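You operate a simulated robot arm through the tools that you are given. There is no shell and no other tool.

Carry out the task below with a simulated robot arm. There is one attempt and no reset: what you move stays moved.

Task
Clear up after tea: lid on the flask, tea tin on the sill, teaspoon on the tray.
Fine: shut the tin before you carry it; the saucer stays. Set down upright: tea tin.
Where things are to end (x, y in the base frame): tea tin within 0.06 m of [0.97, 0.24].

Only the result counts: the job must be done as asked and must still hold three seconds after the hand-in. Knocking over, shifting, dropping, spilling or breaking anything else fails it. A push-on lid holds only when it is set on centred and level and pressed home; a screw cap is set on level and turned clockwise until tight.

Robot
A 6-joint arm with a two-finger gripper, fixed in place. Base frame: the origin is on the floor under the middle of its stand, x ahead of it, y to its left, z up. Readings come in m, degrees, newtons and seconds.
It reaches about 1.572 m from its shoulder. Its first joint turns from -166.0 to 166.0 degrees. Payload 2.45 kg.
The tool frame sits at the grasp point between the pads (the TCP): z along the fingers, y along the line on which they close. The tips reach 0.02 m beyond it. The gripper opens to 0.14 m; its body begins 0.168 m behind the TCP.
Orientation is that of the tool frame in the base frame, as a unit quaternion [w, x, y, z]. With the fingers straight down and closing along the base's y, the tool's x points along the base's -x, its y along +y and its z along -z.

Tools
- The arm moves only by the tool play_rows. Its argument "moves" is a list of rows, each a list of 7 numbers: the turn, a rotation vector about the base's x, y, z in degrees, then the shift along the base's x, y, z in m, then the gripper command, from -1 (fully open) to 1 (shut), values between in proportion. In form: [[rx, ry, rz, dx, dy, dz, fingers], ...]. A call has 1 to 20 rows; each row shifts and turns the commanded pose from where the row before left it. Each row takes 0.2 s and may step no farther than 0.05 m and 8.6 degrees from the row before; otherwise, or with a gripper value out of range, the whole call is refused. Where a pose cannot be reached the arm comes as near as it can. A force on the tool above 80 N (or 10 N above the force at the start of the call, whichever is more), or a blocked arm, ends the call early, and 0.2 s more pass. Each finger travels about 0.045 m/s and halts on what it meets, pressing with about 26 N; the grip force reading is that of the motor and also rises with nothing between the fingers. The clock runs only during rows and for 0.2 s after the last one: add rows that do not move to give the fingers time. It gives the time, the measured TCP pose, the force on the tool (base axes), the opening and the grip force at its end, in the units of the frame above (readings bear some noise), with the torque about the TCP (base axes, N m) and any sound that the robot's microphone picked up, and new pictures: "show" is both (left out), scene, wrist or none.
- Cameras (640 x 400 px; columns grow to the right, rows downward): "scene" is fixed at [0.2196, 0.4968, 1.458]; the picture's right is [-0.02, -1.00, 0.00], its down [-0.73, 0.02, -0.68] and it looks along [0.68, -0.02, -0.73] (base axes); focal length 319 px, centre (320, 200). "wrist" rides on the gripper at [0.078, 0.011, -0.209] in the tool frame; the picture's right is [-0.14, 0.99, 0.00], its down [-0.92, -0.13, -0.37] and it looks along [-0.37, -0.05, 0.93] (tool axes); focal length 280 px, centre (320, 200). There is no depth. A picture from a camera that has moved, and an enlarged one, comes with that camera's place and axes in the base frame and with its lens.
- enlarge(camera, box): a new picture of the part [left, top, right, bottom] of that camera's present view, enlarged. The clock stands still meanwhile.
- job_done(): hands the job in; it is judged then, once.

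Nothing tells you positions but the pictures and the camera data. Unless the task says otherwise, let go and move clear before handing in.

The tools are called after "Call:" as name(argument=value, ...) on one line, values as JSON. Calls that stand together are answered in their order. play_rows: Moves the arm, as the interface text tells. Its arguments: {"type":"object","properties":{"moves":{"type":"array"},"show":{"type":"string","enum":["both","scene","wrist","none"]}},"required":["moves"]} The other tools are called the same way: enlarge (camera, box) takes an enlarged picture of a part of a camera's view; job_done () hands the job in.

At the start:

```text
clock: 0.0
tcp_pos: [0.5288, 0.5157, 1.1486]
tool_rot: [-0.001, -0.001, 1.0, 0.0]
ft_force: [0.5, 0.7, -0.7]
torque: [0.03, -0.02, -0.01]
grip_width: 0.1403
grip_force: 0.1
```

scene: 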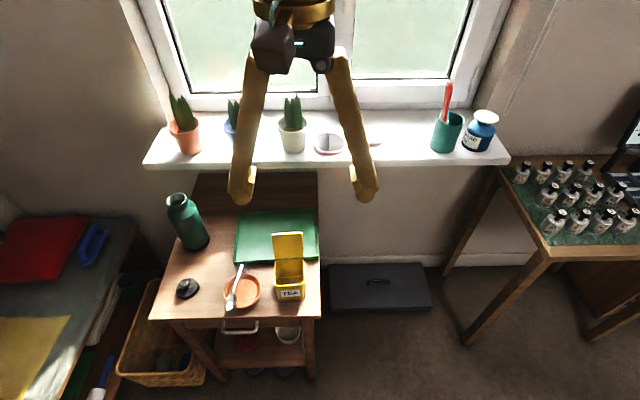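
wrist: 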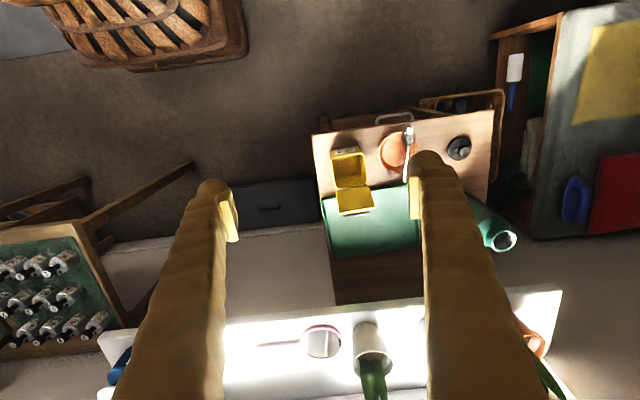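

I see a small wooden table with a green flask, black lid, a terracotta saucer with a teaspoon, an open yellow tea tin and a green tray; the window sill is behind. I'll look closer at these before moving.

Call:
enlarge(camera="scene", box=[140, 170, 340, 340])

Call:
enlarge(camera="scene", box=[140, 80, 520, 200])

Call:
enlarge(camera="wrist", box=[300, 90, 540, 310])

```text
2.35 times, centred on (240, 255) of scene
camera zoom: at [0.2196, 0.4968, 1.458], right [-0.02, -1.0, 0.0], down [-0.73, 0.02, -0.68], along [0.68, -0.02, -0.73], focal length 751 px, centre (508, 71)
```

zoom: 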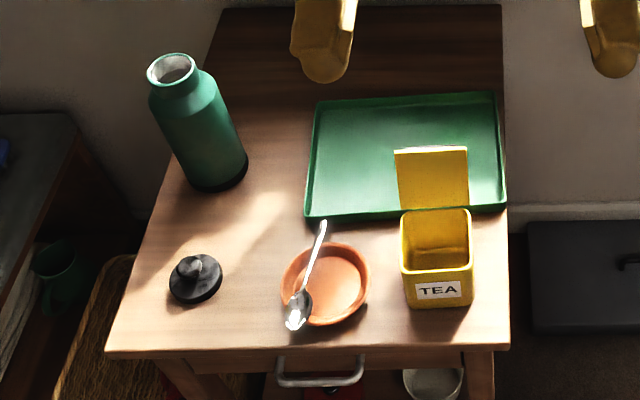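

```text
1.68 times, centred on (330, 140) of scene
camera zoom: at [0.2196, 0.4968, 1.458], right [-0.02, -1.0, 0.0], down [-0.73, 0.02, -0.68], along [0.68, -0.02, -0.73], focal length 537 px, centre (303, 301)
```

zoom: 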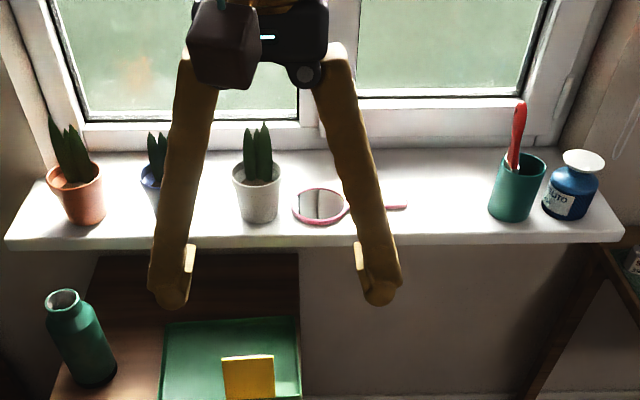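

```text
1.82 times, centred on (420, 200) of wrist
camera zoom: at [0.4503, 0.5259, 1.3562], right [0.14, 0.99, 0.0], down [0.92, -0.13, 0.37], along [0.37, -0.05, -0.93], focal length 510 px, centre (138, 200)
```

zoom: 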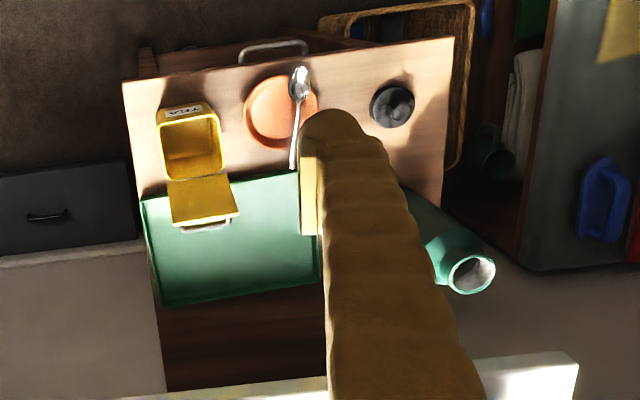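

The table top seems to lie near z≈0.64, with the tin at about (0.64, 0.56) and the flask lid at about (0.65, 0.85). I'll shift the wrist camera over the table to measure more carefully.

Call:
play_rows(moves=[[0, 0, 0, -0.03, 0.04, 0, -1], [0, 0, 0, -0.03, 0.04, 0, -1], [0, 0, 0, -0.03, 0.04, 0, -1], [0, 0, 0, -0.01, 0.03, 0, -1], [0, 0, 0, 0, 0, 0, -1]])

```text
clock: 1.2
tcp_pos: [0.4294, 0.6659, 1.15]
tool_rot: [0.0, 0.0, 1.0, -0.001]
ft_force: [0.1, 0.2, 0.6]
torque: [0.0, -0.02, 0.02]
grip_width: 0.14
grip_force: 0.1
camera wrist: at [0.3504, 0.6768, 1.357], right [0.14, 0.99, 0.0], down [0.92, -0.13, 0.37], along [0.37, -0.05, -0.93], focal length 280 px, centre (320, 200)
```

scene: 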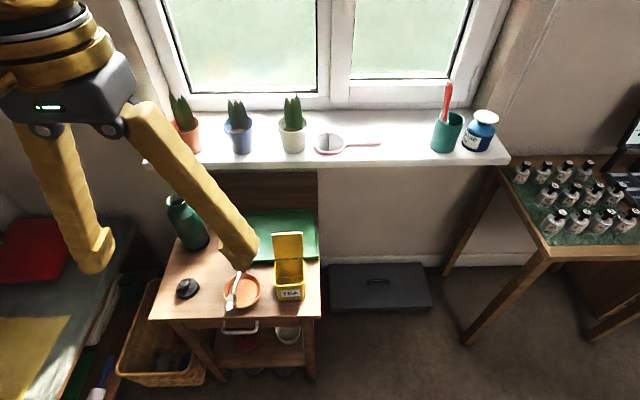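
wrist: 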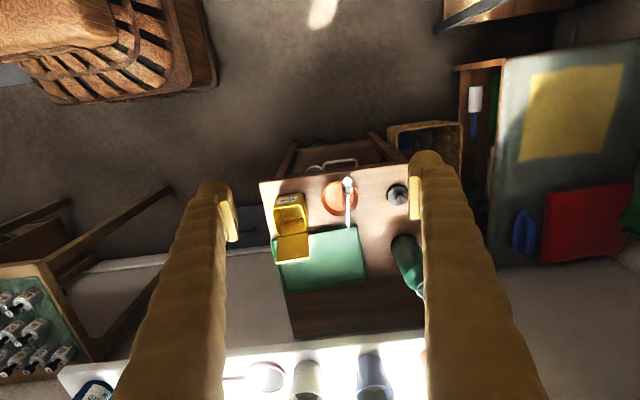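

The table is now between the fingers in the wrist view. I'll enlarge to get precise pixels.

Call:
enlarge(camera="wrist", box=[250, 160, 430, 300])

Call:
enlarge(camera="scene", box=[280, 90, 520, 180])

Call:
enlarge(camera="scene", box=[215, 225, 325, 315])

Call:
enlarge(camera="scene", box=[150, 180, 250, 320])

```text
2.86 times, centred on (340, 230) of wrist
camera zoom: at [0.3504, 0.6768, 1.357], right [0.14, 0.99, 0.0], down [0.92, -0.13, 0.37], along [0.37, -0.05, -0.93], focal length 801 px, centre (263, 114)
```

zoom: 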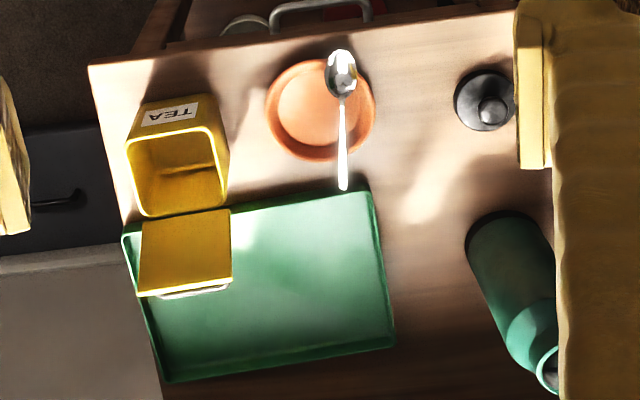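

```text
2.67 times, centred on (400, 135) of scene
camera zoom: at [0.2196, 0.4968, 1.458], right [-0.02, -1.0, 0.0], down [-0.73, 0.02, -0.68], along [0.68, -0.02, -0.73], focal length 851 px, centre (107, 373)
```

zoom: 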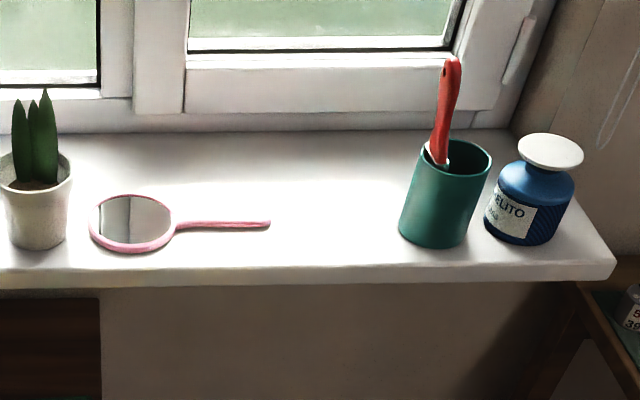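

```text
4.44 times, centred on (270, 270) of scene
camera zoom: at [0.2196, 0.4968, 1.458], right [-0.02, -1.0, 0.0], down [-0.73, 0.02, -0.68], along [0.68, -0.02, -0.73], focal length 1418 px, centre (542, -111)
```

zoom: 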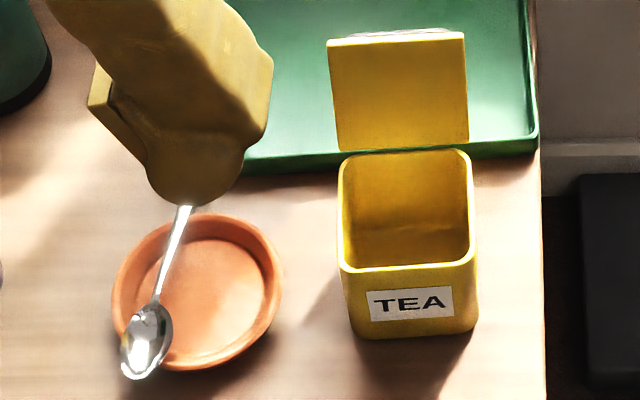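

```text
2.86 times, centred on (200, 250) of scene
camera zoom: at [0.2196, 0.4968, 1.458], right [-0.02, -1.0, 0.0], down [-0.73, 0.02, -0.68], along [0.68, -0.02, -0.73], focal length 912 px, centre (663, 57)
```

zoom: 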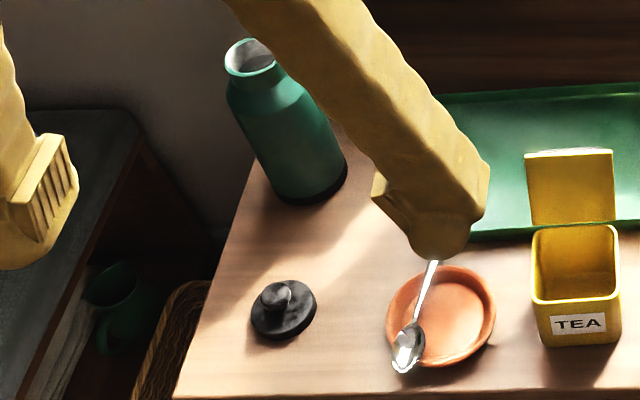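

The table top is at roughly z≈0.65, the flask lid at about (0.64, 0.84), the flask at about (0.79, 0.86) with its mouth near z≈0.86, and the tin's lid is open about 120°. I'll lower the wrist camera for a closer look at the table items.

Call:
play_rows(moves=[[0, 0, 0, 0.03, 0.01, -0.04, -1], [0, 0, 0, 0.03, 0.01, -0.04, -1], [0, 0, 0, 0.03, 0.01, -0.04, -1], [0, 0, 0, 0.01, 0.01, -0.04, -1], [0, 0, 0, 0, 0, 0, -1], [0, 0, 0, 0, 0, 0, -1]])

Call:
enlarge(camera="wrist", box=[220, 100, 440, 260])

```text
refused: row 1 steps farther than a row can; nothing moved
```

```text
2.50 times, centred on (330, 180) of wrist
camera zoom: at [0.3504, 0.6768, 1.357], right [0.14, 0.99, 0.0], down [0.92, -0.13, 0.37], along [0.37, -0.05, -0.93], focal length 701 px, centre (295, 250)
```

zoom: 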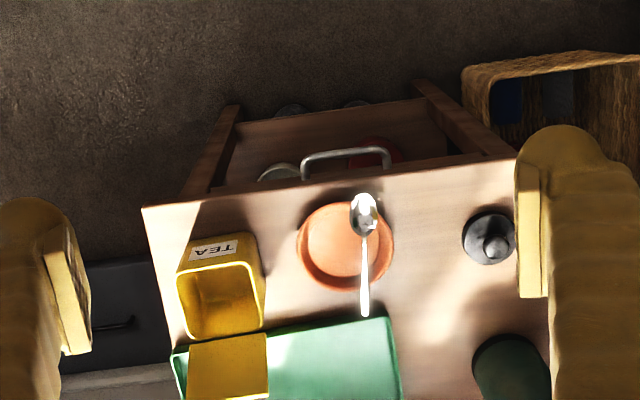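

The step was slightly too long, so nothing moved. I'll go with smaller steps to the same viewpoint.

Call:
play_rows(moves=[[0, 0, 0, 0.02, 0.01, -0.035, -1], [0, 0, 0, 0.02, 0.01, -0.035, -1], [0, 0, 0, 0.02, 0.01, -0.035, -1], [0, 0, 0, 0.02, 0.01, -0.035, -1], [0, 0, 0, 0.02, 0, -0.03, -1], [0, 0, 0, 0, 0, 0, -1], [0, 0, 0, 0, 0, 0, -1]])

Call:
enlarge(camera="wrist", box=[220, 100, 440, 260])

```text
clock: 2.8
tcp_pos: [0.5297, 0.7052, 0.9796]
tool_rot: [-0.001, -0.001, 1.0, -0.001]
ft_force: [0.1, 0.2, -0.1]
torque: [-0.02, 0.02, 0.0]
grip_width: 0.1399
grip_force: 0.1
camera wrist: at [0.4505, 0.7164, 1.1868], right [0.14, 0.99, 0.0], down [0.92, -0.13, 0.37], along [0.37, -0.05, -0.93], focal length 280 px, centre (320, 200)
```

scene: 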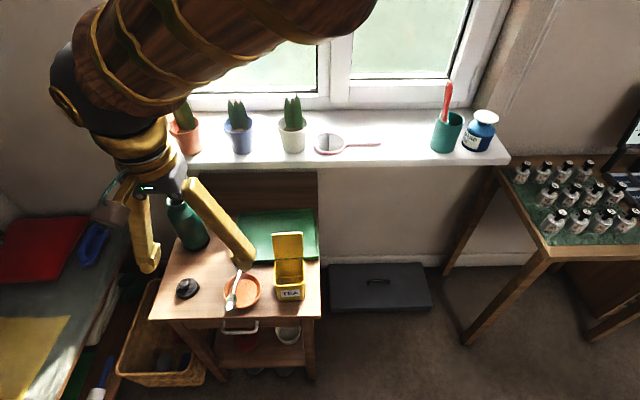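
wrist: 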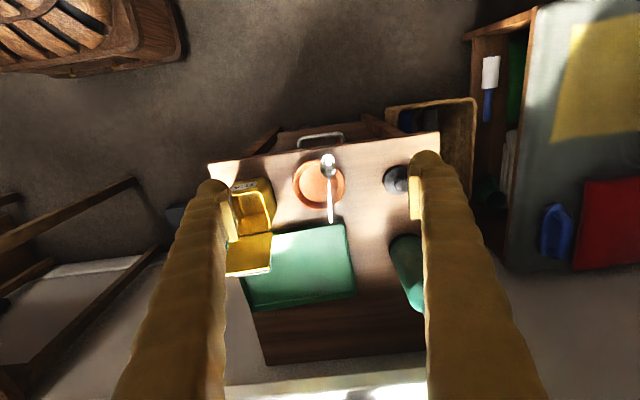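

```text
2.50 times, centred on (330, 180) of wrist
camera zoom: at [0.4505, 0.7164, 1.1868], right [0.14, 0.99, 0.0], down [0.92, -0.13, 0.37], along [0.37, -0.05, -0.93], focal length 701 px, centre (295, 250)
```

zoom: 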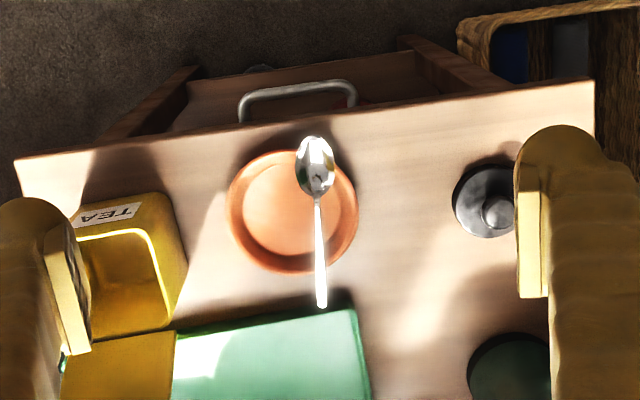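

From two views the spoon handle end is near (0.699, 0.702, 0.69), with the handle overhanging the saucer's back rim by about 3 cm. I'll move above that overhang with the fingers partly closed and check.

Call:
play_rows(moves=[[0, 0, 0, 0.04, 0, -0.02, 0.1], [0, 0, 0, 0.04, 0, -0.03, 0.1], [0, 0, 0, 0.04, -0.002, -0.03, 0.1], [0, 0, 0, 0.037, 0, -0.03, 0.1], [0, 0, 0, 0, 0, -0.04, 0.1], [0, 0, 0, 0, 0, -0.03, 0.1], [0, 0, 0, 0, 0, 0, 0.1], [0, 0, 0, 0, 0, 0, 0.1]])

Call:
enlarge(camera="wrist", box=[220, 80, 420, 220])

Call:
enlarge(camera="scene", box=[150, 180, 330, 320])

```text
clock: 4.6
tcp_pos: [0.6856, 0.7044, 0.8004]
tool_rot: [0.0, -0.001, 1.0, 0.0]
ft_force: [-0.9, -0.2, 0.3]
torque: [0.01, 0.02, 0.0]
grip_width: 0.0629
grip_force: 0.1
camera wrist: at [0.6074, 0.7155, 1.0077], right [0.14, 0.99, 0.0], down [0.92, -0.13, 0.37], along [0.37, -0.05, -0.93], focal length 280 px, centre (320, 200)
```

scene: 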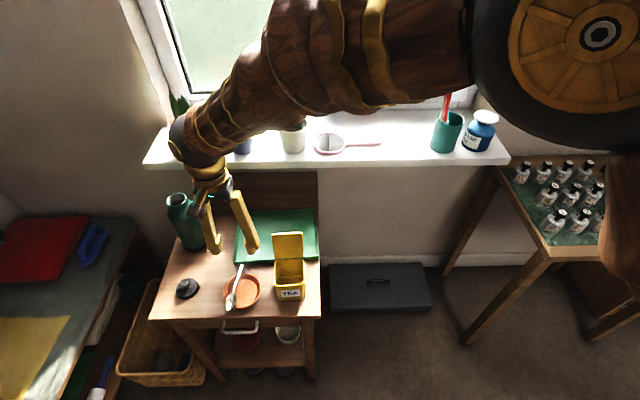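
wrist: 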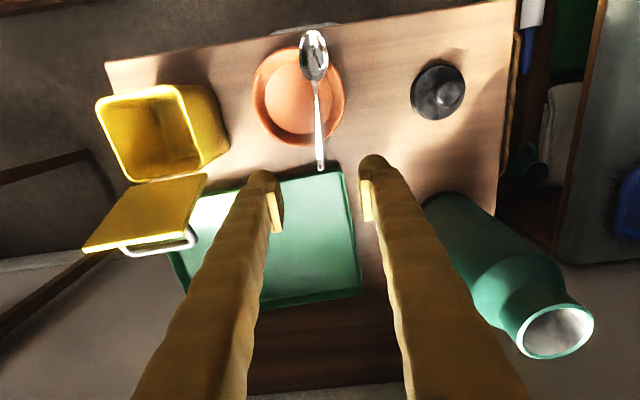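

```text
2.86 times, centred on (320, 150) of wrist
camera zoom: at [0.6074, 0.7155, 1.0077], right [0.14, 0.99, 0.0], down [0.92, -0.13, 0.37], along [0.37, -0.05, -0.93], focal length 801 px, centre (320, 343)
```

zoom: 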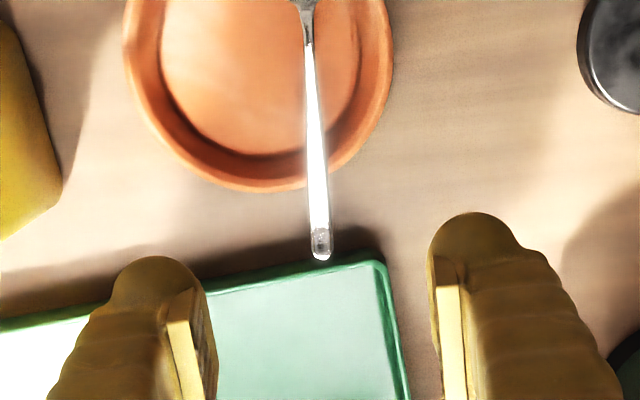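

```text
2.86 times, centred on (240, 250) of scene
camera zoom: at [0.2196, 0.4968, 1.458], right [-0.02, -1.0, 0.0], down [-0.73, 0.02, -0.68], along [0.68, -0.02, -0.73], focal length 912 px, centre (549, 57)
```

zoom: 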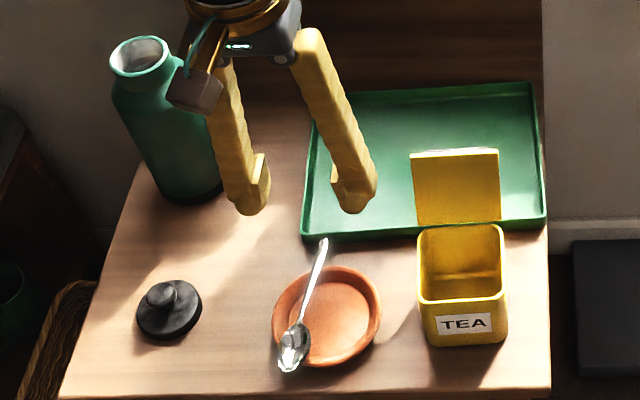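

The handle end is confirmed near (0.697, 0.703, 0.69); there is a ~4 cm gap between saucer rim and tray where the fingers fit. I'll descend there carefully.

Call:
play_rows(moves=[[0, 0, 0, -0.0025, -0.0008, -0.03, 0.25], [0, 0, 0, 0, 0, -0.03, 0.25], [0, 0, 0, 0, 0, -0.03, 0.25], [0, 0, 0, 0, 0, 0, 0.25], [0, 0, 0, 0, 0, 0, 0.25]])

Call:
enlarge(camera="wrist", box=[220, 60, 420, 200])

Call:
enlarge(camera="scene", box=[180, 210, 290, 310])

```text
clock: 5.5
tcp_pos: [0.6835, 0.7057, 0.7181]
tool_rot: [0.002, -0.001, 1.0, 0.003]
ft_force: [-2.0, -0.3, 5.7]
torque: [-0.18, -0.04, -0.11]
grip_width: 0.0533
grip_force: 0.8
stopped in row 4: the force on the tool passed its limit at 93 N (the readings are from after the stop); the commanded pose is now the measured one
camera wrist: at [0.6046, 0.716, 0.9258], right [0.14, 0.99, 0.01], down [0.92, -0.13, 0.37], along [0.37, -0.04, -0.93], focal length 280 px, centre (320, 200)
```

scene: 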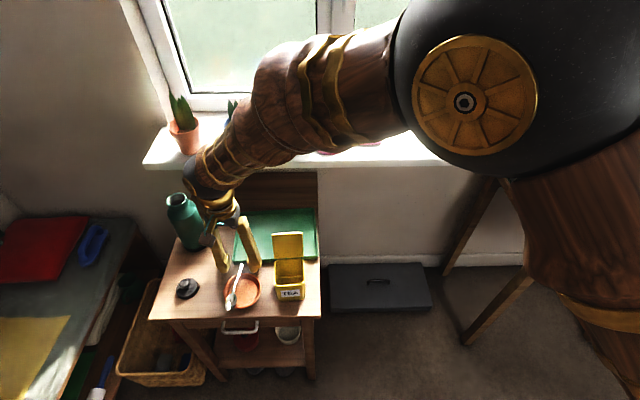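
wrist: 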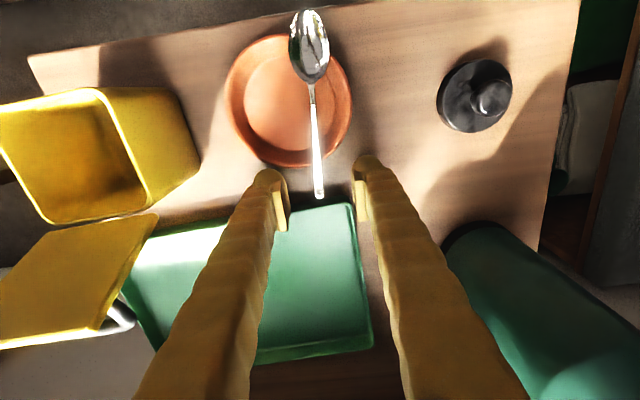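

```text
2.86 times, centred on (320, 130) of wrist
camera zoom: at [0.6046, 0.716, 0.9258], right [0.14, 0.99, 0.01], down [0.92, -0.13, 0.37], along [0.37, -0.04, -0.93], focal length 801 px, centre (320, 400)
```

zoom: 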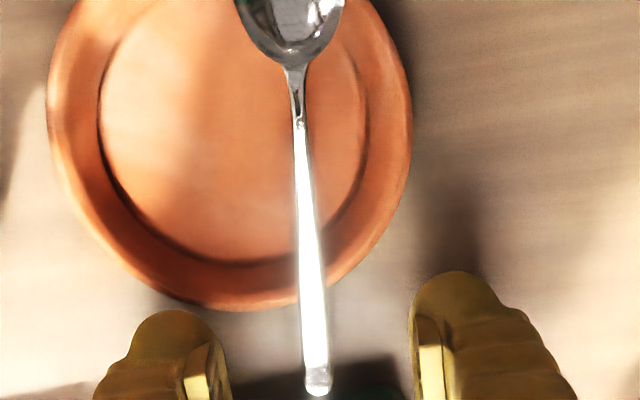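

```text
4.00 times, centred on (235, 260) of scene
camera zoom: at [0.2196, 0.4968, 1.458], right [-0.02, -1.0, 0.0], down [-0.73, 0.02, -0.68], along [0.68, -0.02, -0.73], focal length 1276 px, centre (660, -40)
```

zoom: 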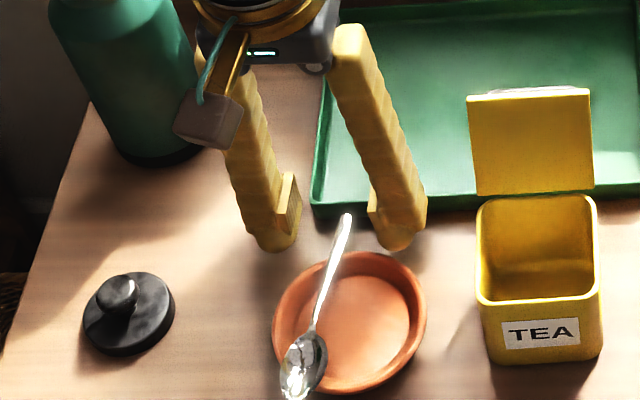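

The fingers met something at tip height ≈0.698; the torque points at the −y finger touching the tray's front rim, so the rim is higher than I took it to be. I'll lift off and check that nothing shifted.

Call:
play_rows(moves=[[0, 0, 0, 0, 0, 0.02, 0.25], [0, 0, 0, -0.02, 0, 0.03, 0.25], [0, 0, 0, -0.02, 0, 0.03, 0.25], [0, 0, 0, 0, 0, 0, 0.25]])

Call:
enlarge(camera="scene", box=[140, 170, 340, 340])

Call:
enlarge(camera="wrist", box=[200, 60, 440, 260])

```text
clock: 6.5
tcp_pos: [0.6437, 0.7053, 0.7997]
tool_rot: [0.002, 0.0, 1.0, 0.003]
ft_force: [-0.3, -0.1, -0.3]
torque: [-0.02, 0.03, 0.01]
grip_width: 0.0526
grip_force: 0.1
camera wrist: at [0.5644, 0.7149, 1.0069], right [0.14, 0.99, 0.01], down [0.92, -0.13, 0.37], along [0.37, -0.04, -0.93], focal length 280 px, centre (320, 200)
```

scene: 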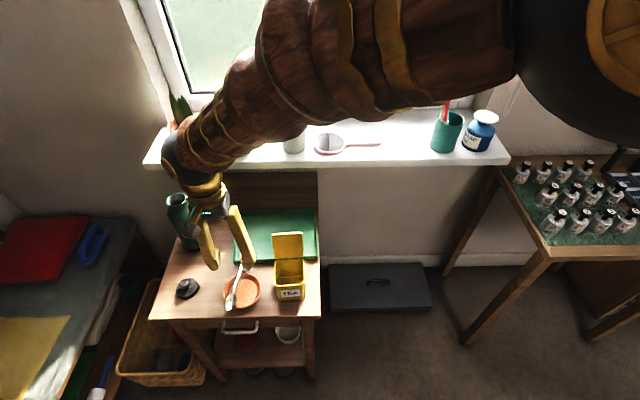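
wrist: 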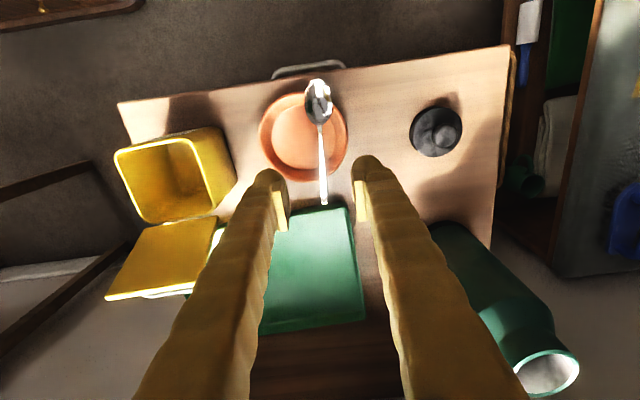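

```text
2.35 times, centred on (240, 255) of scene
camera zoom: at [0.2196, 0.4968, 1.458], right [-0.02, -1.0, 0.0], down [-0.73, 0.02, -0.68], along [0.68, -0.02, -0.73], focal length 751 px, centre (508, 71)
```

zoom: 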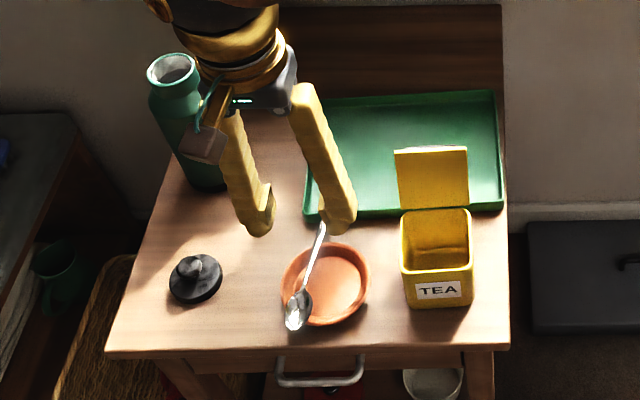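

```text
2.00 times, centred on (320, 160) of wrist
camera zoom: at [0.5644, 0.7149, 1.0069], right [0.14, 0.99, 0.01], down [0.92, -0.13, 0.37], along [0.37, -0.04, -0.93], focal length 561 px, centre (320, 280)
```

zoom: 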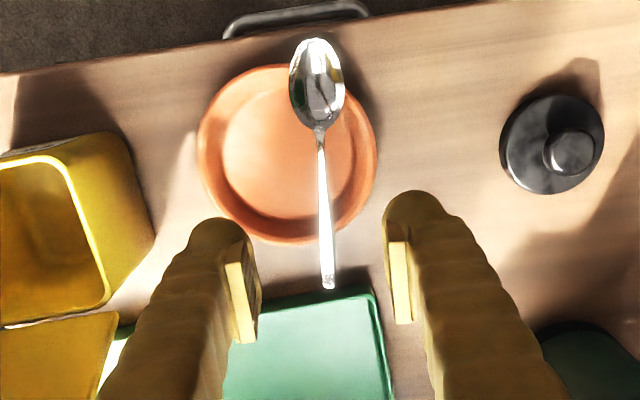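

The tray seems at most a couple of millimetres different, and everything still stands. I need a better idea of the finger shape before trying again, so I'll enlarge the fingers in both views.

Call:
enlarge(camera="wrist", box=[240, 140, 400, 240])

Call:
enlarge(camera="scene", box=[185, 195, 265, 275])

Call:
enlarge(camera="scene", box=[210, 235, 310, 315])

```text
4.00 times, centred on (320, 190) of wrist
camera zoom: at [0.5644, 0.7149, 1.0069], right [0.14, 0.99, 0.01], down [0.92, -0.13, 0.37], along [0.37, -0.04, -0.93], focal length 1122 px, centre (320, 240)
```

zoom: 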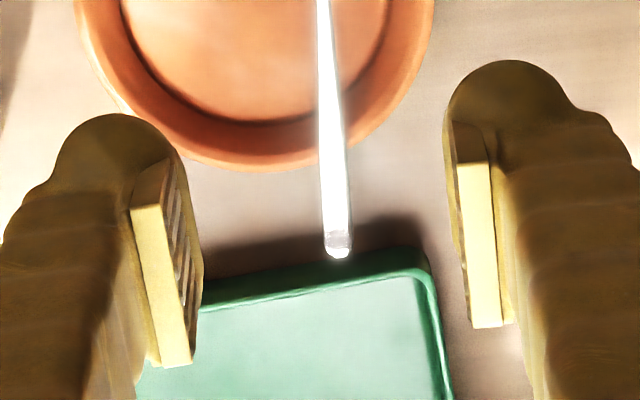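

```text
5.00 times, centred on (225, 235) of scene
camera zoom: at [0.2196, 0.4968, 1.458], right [-0.02, -1.0, 0.0], down [-0.73, 0.02, -0.68], along [0.68, -0.02, -0.73], focal length 1596 px, centre (795, 25)
```

zoom: 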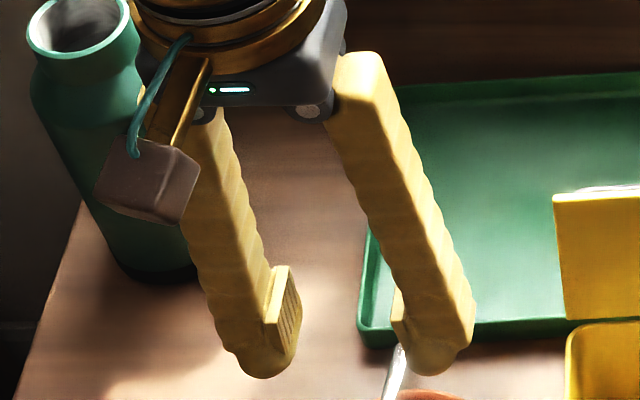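

```text
5.00 times, centred on (260, 275) of scene
camera zoom: at [0.2196, 0.4968, 1.458], right [-0.02, -1.0, 0.0], down [-0.73, 0.02, -0.68], along [0.68, -0.02, -0.73], focal length 1596 px, centre (620, -175)
```

zoom: 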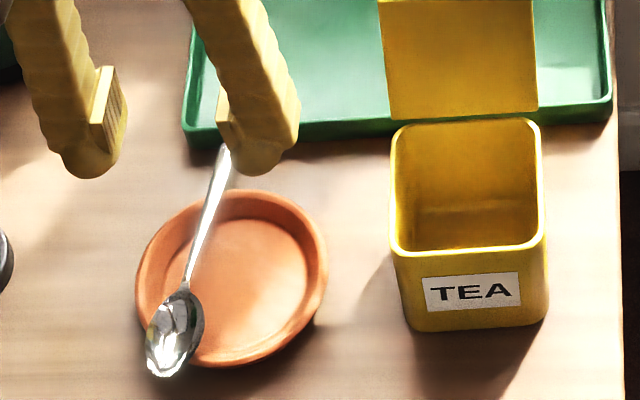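

The finger tips are rounded and about 4–5 cm wide along x, so they don't fit between saucer and tray below rim height. I'll calibrate the table height by touching a bare patch near (0.685, 0.775) gently with closed fingers.

Call:
play_rows(moves=[[0, 0, 0, 0.01, 0.02, 0.0, 1], [0, 0, 0, 0.015, 0.025, 0, 1], [0, 0, 0, 0.016, 0.025, 0, 1], [0, 0, 0, 0, 0, -0.03, 1], [0, 0, 0, 0, 0, -0.03, 1], [0, 0, 0, 0, 0, -0.03, 1], [0, 0, 0, 0, 0, 0, 1]])

Call:
enlarge(camera="wrist", box=[200, 60, 440, 260])

```text
clock: 8.1
tcp_pos: [0.6844, 0.7786, 0.7068]
tool_rot: [0.002, 0.0, 1.0, 0.003]
ft_force: [-0.1, -0.7, 0.1]
torque: [-0.01, 0.0, 0.03]
grip_width: 0.0001
grip_force: 26.2
camera wrist: at [0.6051, 0.7879, 0.9148], right [0.14, 0.99, 0.01], down [0.92, -0.13, 0.37], along [0.37, -0.04, -0.93], focal length 280 px, centre (320, 200)
```

scene: 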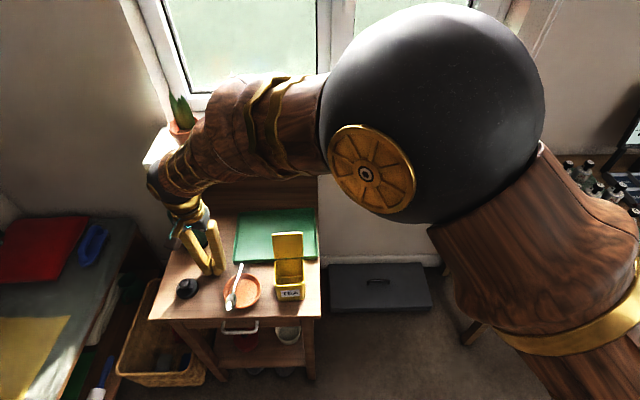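
wrist: 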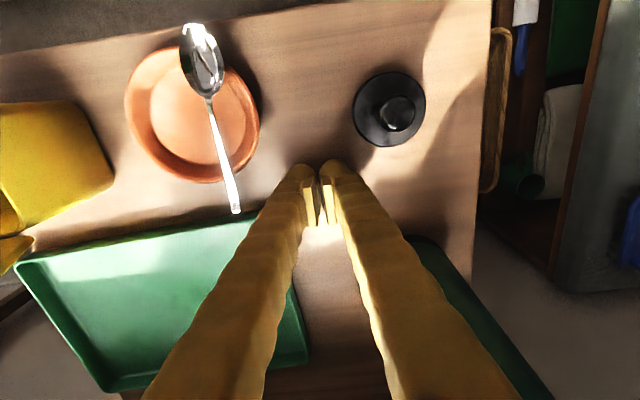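

```text
2.00 times, centred on (320, 160) of wrist
camera zoom: at [0.6051, 0.7879, 0.9148], right [0.14, 0.99, 0.01], down [0.92, -0.13, 0.37], along [0.37, -0.04, -0.93], focal length 561 px, centre (320, 280)
```

zoom: 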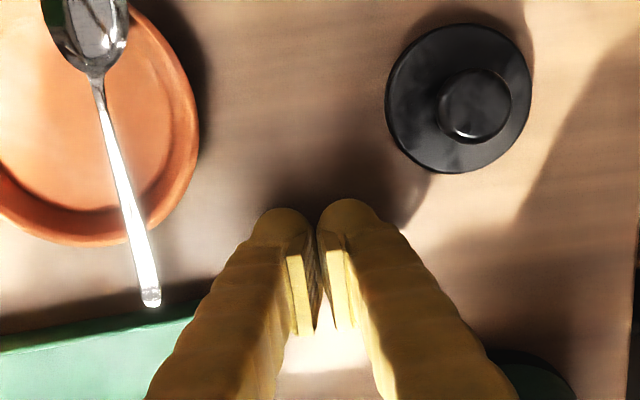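

Fingers are closed at tip height ≈0.687 with no contact. I'll lower in small steps.

Call:
play_rows(moves=[[0, 0, 0, 0, 0, -0.005, 1], [0, 0, 0, 0, 0, -0.005, 1], [0, 0, 0, 0, 0, -0.004, 1], [0, 0, 0, 0, 0, 0, 1]], show="none")

Call:
play_rows(moves=[[0, 0, 0, 0, 0, -0.002, 1], [0, 0, 0, 0, 0, 0, 1]], show="none")

Call:
play_rows(moves=[[0, 0, 0, 0, 0, -0.002, 1], [0, 0, 0, 0, 0, 0, 1]], show="none")

Call:
play_rows(moves=[[0, 0, 0, 0, 0, -0.002, 1], [0, 0, 0, 0, 0, 0, 1]], show="none")

Call:
play_rows(moves=[[0, 0, 0, 0, 0, -0.002, 1], [0, 0, 0, 0, 0, 0, 1]], show="none")

```text
clock: 9.1
tcp_pos: [0.6844, 0.7771, 0.6991]
tool_rot: [0.003, -0.001, 1.0, 0.004]
ft_force: [-7.9, -11.4, 19.9]
torque: [-0.28, 0.25, 0.09]
grip_width: 0.0001
grip_force: 29.4
stopped in row 4: the force on the tool passed its limit at 84 N (the readings are from after the stop); the commanded pose is now the measured one
```

```text
clock: 9.7
tcp_pos: [0.6865, 0.7774, 0.6999]
tool_rot: [0.003, 0.0, 1.0, 0.004]
ft_force: [-26.2, -35.0, 68.5]
torque: [-0.9, 0.71, 0.03]
grip_width: 0.0001
grip_force: 29.1
```

```text
clock: 10.0
tcp_pos: [0.6871, 0.7774, 0.6992]
tool_rot: [0.003, 0.0, 1.0, 0.004]
ft_force: [-8.8, -12.6, 22.1]
torque: [-0.35, 0.29, 0.05]
grip_width: 0.0001
grip_force: 29.7
stopped in row 1: the force on the tool passed its limit at 95 N (the readings are from after the stop); the commanded pose is now the measured one
```

```text
clock: 10.6
tcp_pos: [0.6861, 0.7775, 0.6991]
tool_rot: [0.004, -0.001, 1.0, 0.004]
ft_force: [-20.5, -34.4, 70.2]
torque: [-0.87, 0.69, 0.09]
grip_width: 0.0
grip_force: 29.6
```

```text
clock: 11.0
tcp_pos: [0.6856, 0.7777, 0.6985]
tool_rot: [0.004, -0.001, 1.0, 0.004]
ft_force: [-9.3, -12.9, 21.8]
torque: [-0.4, 0.31, 0.08]
grip_width: 0.0
grip_force: 29.3
stopped in row 1: the force on the tool passed its limit at 95 N (the readings are from after the stop); the commanded pose is now the measured one
```

That was the table: contact with TCP at z≈0.699, so the table top is z≈0.679 (my picture-based heights were about 2 cm low). I'll lift off and open up to look again at the spoon.

Call:
play_rows(moves=[[0, 0, 0, 0, 0, 0.01, 1], [0, 0, 0, 0, 0, 0.03, 1], [0, 0, 0, -0.02, -0.02, 0.03, 1], [0, 0, 0, -0.03, -0.03, 0.02, 0.3], [0, 0, 0, -0.02, -0.02, 0.01, 0.3], [0, 0, 0, 0, 0, 0, 0.3], [0, 0, 0, 0, 0, 0, 0.3]])

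Call:
enlarge(camera="scene", box=[140, 170, 340, 340])

Call:
enlarge(camera="wrist", box=[200, 60, 440, 260])

```text
clock: 12.6
tcp_pos: [0.6164, 0.7093, 0.7969]
tool_rot: [0.004, -0.001, 1.0, 0.005]
ft_force: [-0.5, -0.8, -0.4]
torque: [-0.03, 0.01, 0.03]
grip_width: 0.0489
grip_force: 0.0
camera wrist: at [0.5369, 0.7183, 1.0039], right [0.14, 0.99, 0.01], down [0.92, -0.13, 0.37], along [0.37, -0.04, -0.93], focal length 280 px, centre (320, 200)
```

scene: 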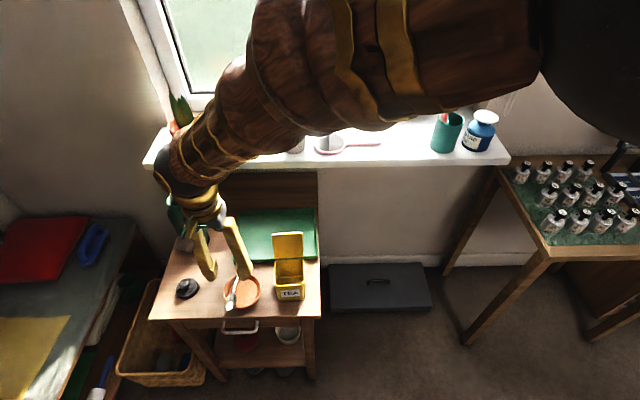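
wrist: 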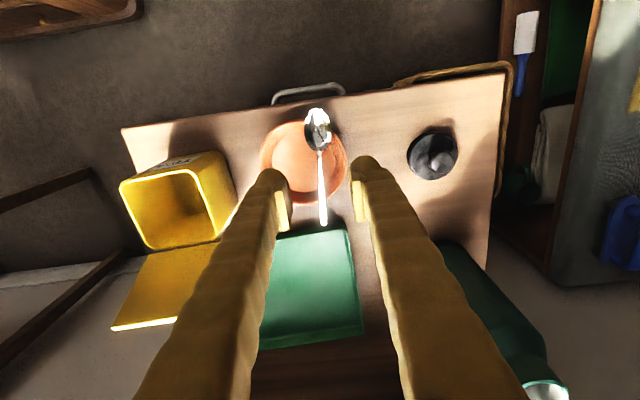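

```text
2.35 times, centred on (240, 255) of scene
camera zoom: at [0.2196, 0.4968, 1.458], right [-0.02, -1.0, 0.0], down [-0.73, 0.02, -0.68], along [0.68, -0.02, -0.73], focal length 751 px, centre (508, 71)
```

zoom: 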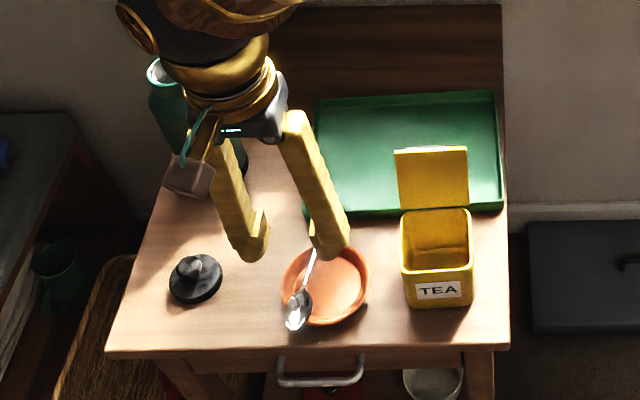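

```text
2.00 times, centred on (320, 160) of wrist
camera zoom: at [0.5369, 0.7183, 1.0039], right [0.14, 0.99, 0.01], down [0.92, -0.13, 0.37], along [0.37, -0.04, -0.93], focal length 561 px, centre (320, 280)
```

zoom: 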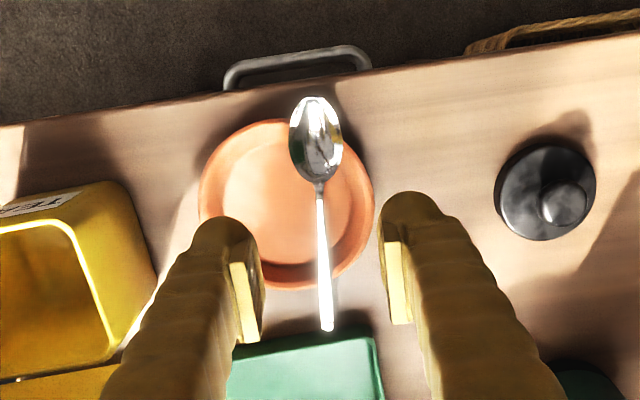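

The saucer rim and spoon handle are both near z≈0.70, and the handle lies near y≈0.710 at x≈0.62. I'll tilt the gripper 12° about x, so the +y finger clears the rim, align with the handle and look from z≈0.75.

Call:
play_rows(moves=[[5.7, 0.22, -2.45, 0.001, -0.001, 0, 0.5], [5.7, 0.22, -2.45, 0.002, -0.001, 0, 0.5], [0, 0, 0, 0, 0, -0.02, 0.5], [0, 0, 0, 0, 0, -0.02, 0.5], [0, 0, 0, 0, 0, 0, 0.5]])

Call:
enlarge(camera="wrist", box=[240, 90, 400, 220])

Call:
enlarge(camera="scene", box=[190, 230, 290, 310])

```text
clock: 13.8
tcp_pos: [0.6187, 0.7071, 0.7561]
tool_rot: [0.0, 0.042, 0.994, 0.104]
ft_force: [0.7, 0.1, 0.7]
torque: [-0.02, -0.01, 0.01]
grip_width: 0.035
grip_force: 0.0
camera wrist: at [0.5406, 0.6822, 0.9632], right [0.22, 0.95, 0.2], down [0.9, -0.28, 0.33], along [0.37, 0.11, -0.92], focal length 280 px, centre (320, 200)
```

scene: 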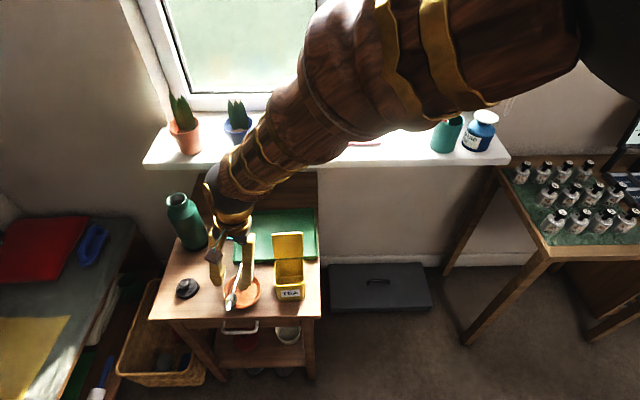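
wrist: 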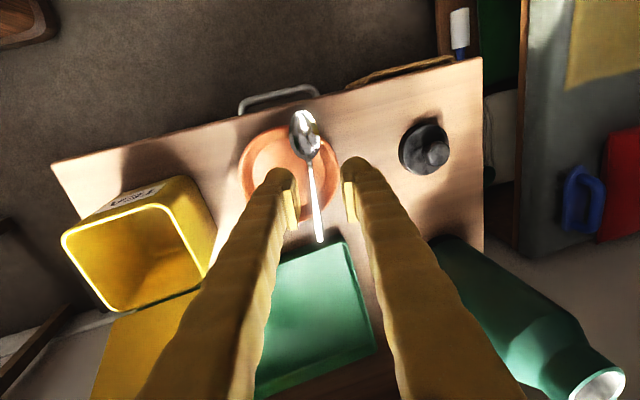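

```text
3.08 times, centred on (320, 155) of wrist
camera zoom: at [0.5406, 0.6822, 0.9632], right [0.22, 0.95, 0.2], down [0.9, -0.28, 0.33], along [0.37, 0.11, -0.92], focal length 863 px, centre (320, 338)
```

zoom: 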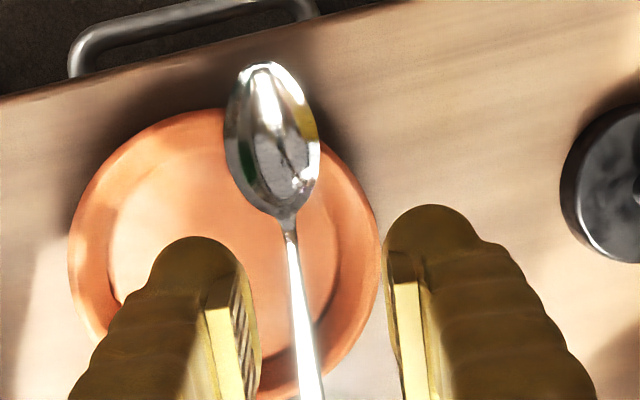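

```text
5.00 times, centred on (240, 270) of scene
camera zoom: at [0.2196, 0.4968, 1.458], right [-0.02, -1.0, 0.0], down [-0.73, 0.02, -0.68], along [0.68, -0.02, -0.73], focal length 1596 px, centre (720, -150)
```

zoom: 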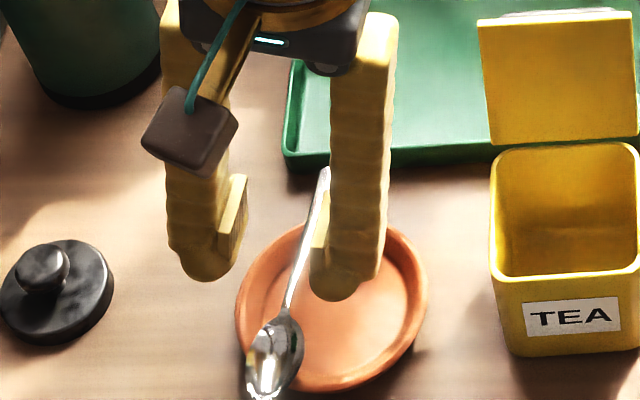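

The alignment looks right: handle at about y≈0.710 under the TCP, the −y finger inside the saucer and the +y finger outside the handle. I'll lower slowly and check force.

Call:
play_rows(moves=[[0, 0, 0, 0.001, 0, -0.015, 0.5], [0, 0, 0, 0, 0, -0.012, 0.5], [0, 0, 0, 0, 0, -0.004, 0.5], [0, 0, 0, 0, 0, 0, 0.5]])

Call:
enlarge(camera="wrist", box=[240, 70, 400, 200])

Call:
enlarge(camera="scene", box=[190, 230, 290, 310])

```text
clock: 14.8
tcp_pos: [0.6208, 0.7059, 0.7271]
tool_rot: [0.0, 0.043, 0.994, 0.105]
ft_force: [-1.4, -0.4, -0.6]
torque: [-0.03, -0.01, 0.01]
grip_width: 0.0351
grip_force: 0.2
camera wrist: at [0.5415, 0.6809, 0.9323], right [0.22, 0.95, 0.2], down [0.9, -0.28, 0.33], along [0.37, 0.11, -0.92], focal length 280 px, centre (320, 200)
```

scene: 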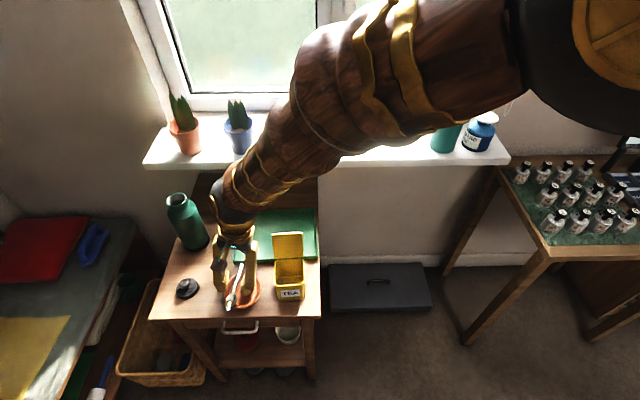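
wrist: 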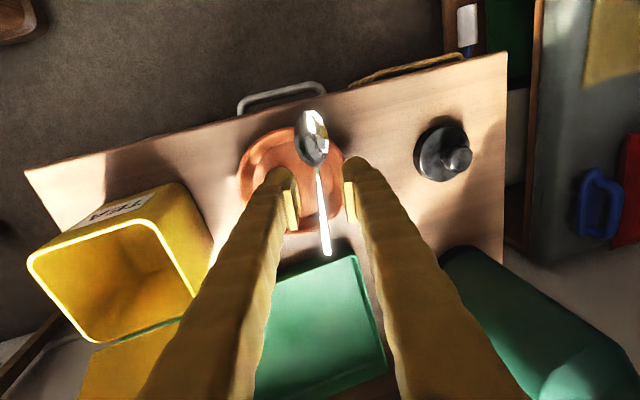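

```text
3.08 times, centred on (320, 135) of wrist
camera zoom: at [0.5415, 0.6809, 0.9323], right [0.22, 0.95, 0.2], down [0.9, -0.28, 0.33], along [0.37, 0.11, -0.92], focal length 863 px, centre (320, 400)
```

zoom: 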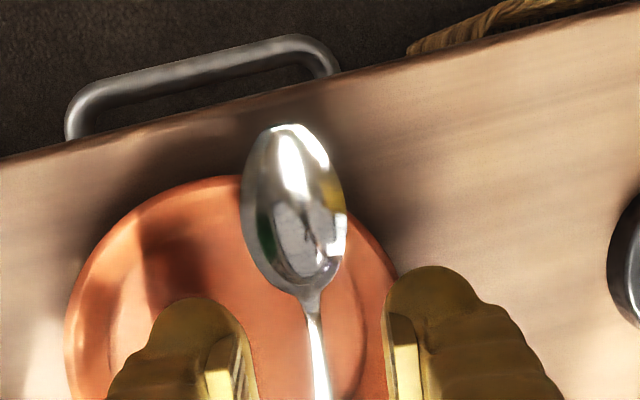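

```text
5.00 times, centred on (240, 270) of scene
camera zoom: at [0.2196, 0.4968, 1.458], right [-0.02, -1.0, 0.0], down [-0.73, 0.02, -0.68], along [0.68, -0.02, -0.73], focal length 1596 px, centre (720, -150)
```

zoom: 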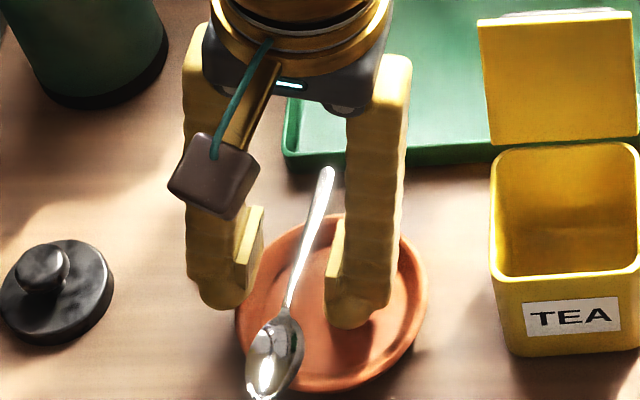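

Still no contact and the handle is centred between the pads. I'll lower a further few millimetres.

Call:
play_rows(moves=[[0, 0, 0, 0, 0.0005, -0.003, 0.5], [0, 0, 0, 0, 0, -0.002, 0.5], [0, 0, 0, 0, 0, 0, 0.5]], show="none")

```text
clock: 15.6
tcp_pos: [0.6205, 0.7064, 0.7204]
tool_rot: [0.0, 0.043, 0.994, 0.104]
ft_force: [0.2, 0.4, 0.2]
torque: [-0.01, 0.04, -0.01]
grip_width: 0.0352
grip_force: 0.1
```

No contact at TCP z≈0.720. I'll go down another 2–3 mm.

Call:
play_rows(moves=[[0, 0, 0, 0, 0, -0.0015, 0.5], [0, 0, 0, 0, 0, 0, 0.5]], show="none")

```text
clock: 16.2
tcp_pos: [0.6204, 0.706, 0.72]
tool_rot: [0.0, 0.043, 0.994, 0.104]
ft_force: [0.5, -0.2, 0.1]
torque: [0.0, 0.0, 0.04]
grip_width: 0.035
grip_force: 0.0
```

Call:
play_rows(moves=[[0, 0, 0, 0, 0, -0.0015, 0.5], [0, 0, 0, 0, 0, 0, 0.5]], show="both")

Call:
enlarge(camera="wrist", box=[260, 90, 380, 190])

Call:
enlarge(camera="scene", box=[210, 245, 270, 305])

```text
clock: 16.8
tcp_pos: [0.6207, 0.7081, 0.7189]
tool_rot: [0.0, 0.043, 0.994, 0.103]
ft_force: [-0.1, 0.4, -0.1]
torque: [0.03, 0.0, -0.02]
grip_width: 0.035
grip_force: 0.2
camera wrist: at [0.5412, 0.6812, 0.9246], right [0.22, 0.95, 0.2], down [0.9, -0.28, 0.33], along [0.37, 0.11, -0.92], focal length 280 px, centre (320, 200)
```

scene: 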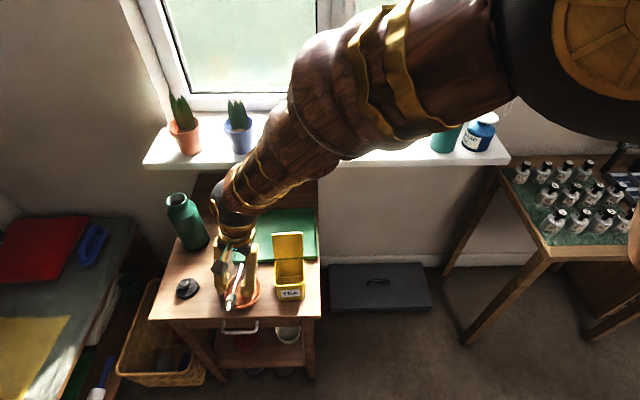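
wrist: 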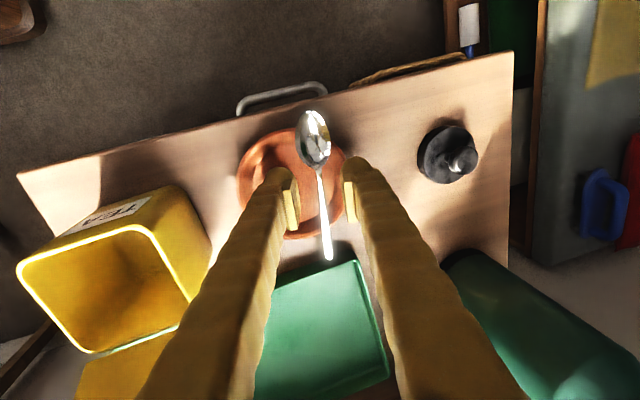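

```text
4.00 times, centred on (320, 140) of wrist
camera zoom: at [0.5412, 0.6812, 0.9246], right [0.22, 0.95, 0.2], down [0.9, -0.28, 0.33], along [0.37, 0.11, -0.92], focal length 1122 px, centre (320, 440)
```

zoom: 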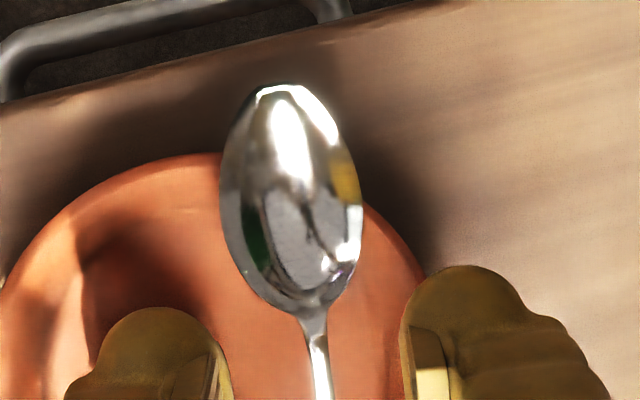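

```text
6.67 times, centred on (240, 275) of scene
camera zoom: at [0.2196, 0.4968, 1.458], right [-0.02, -1.0, 0.0], down [-0.73, 0.02, -0.68], along [0.68, -0.02, -0.73], focal length 2127 px, centre (853, -300)
```

zoom: 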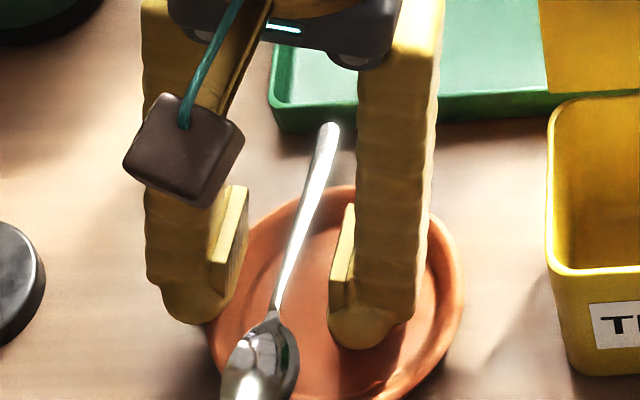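

No contact yet, with pads on both sides of the handle. One more small step down, then close gently and read the width.

Call:
play_rows(moves=[[0, 0, 0, 0, -0.0005, -0.0015, 0.5], [0, 0, 0, 0, 0, 0, 0.5]], show="none")

```text
clock: 17.4
tcp_pos: [0.6207, 0.7064, 0.7183]
tool_rot: [0.0, 0.043, 0.994, 0.104]
ft_force: [0.4, 0.4, 0.2]
torque: [-0.02, 0.0, -0.02]
grip_width: 0.0349
grip_force: 0.1
```

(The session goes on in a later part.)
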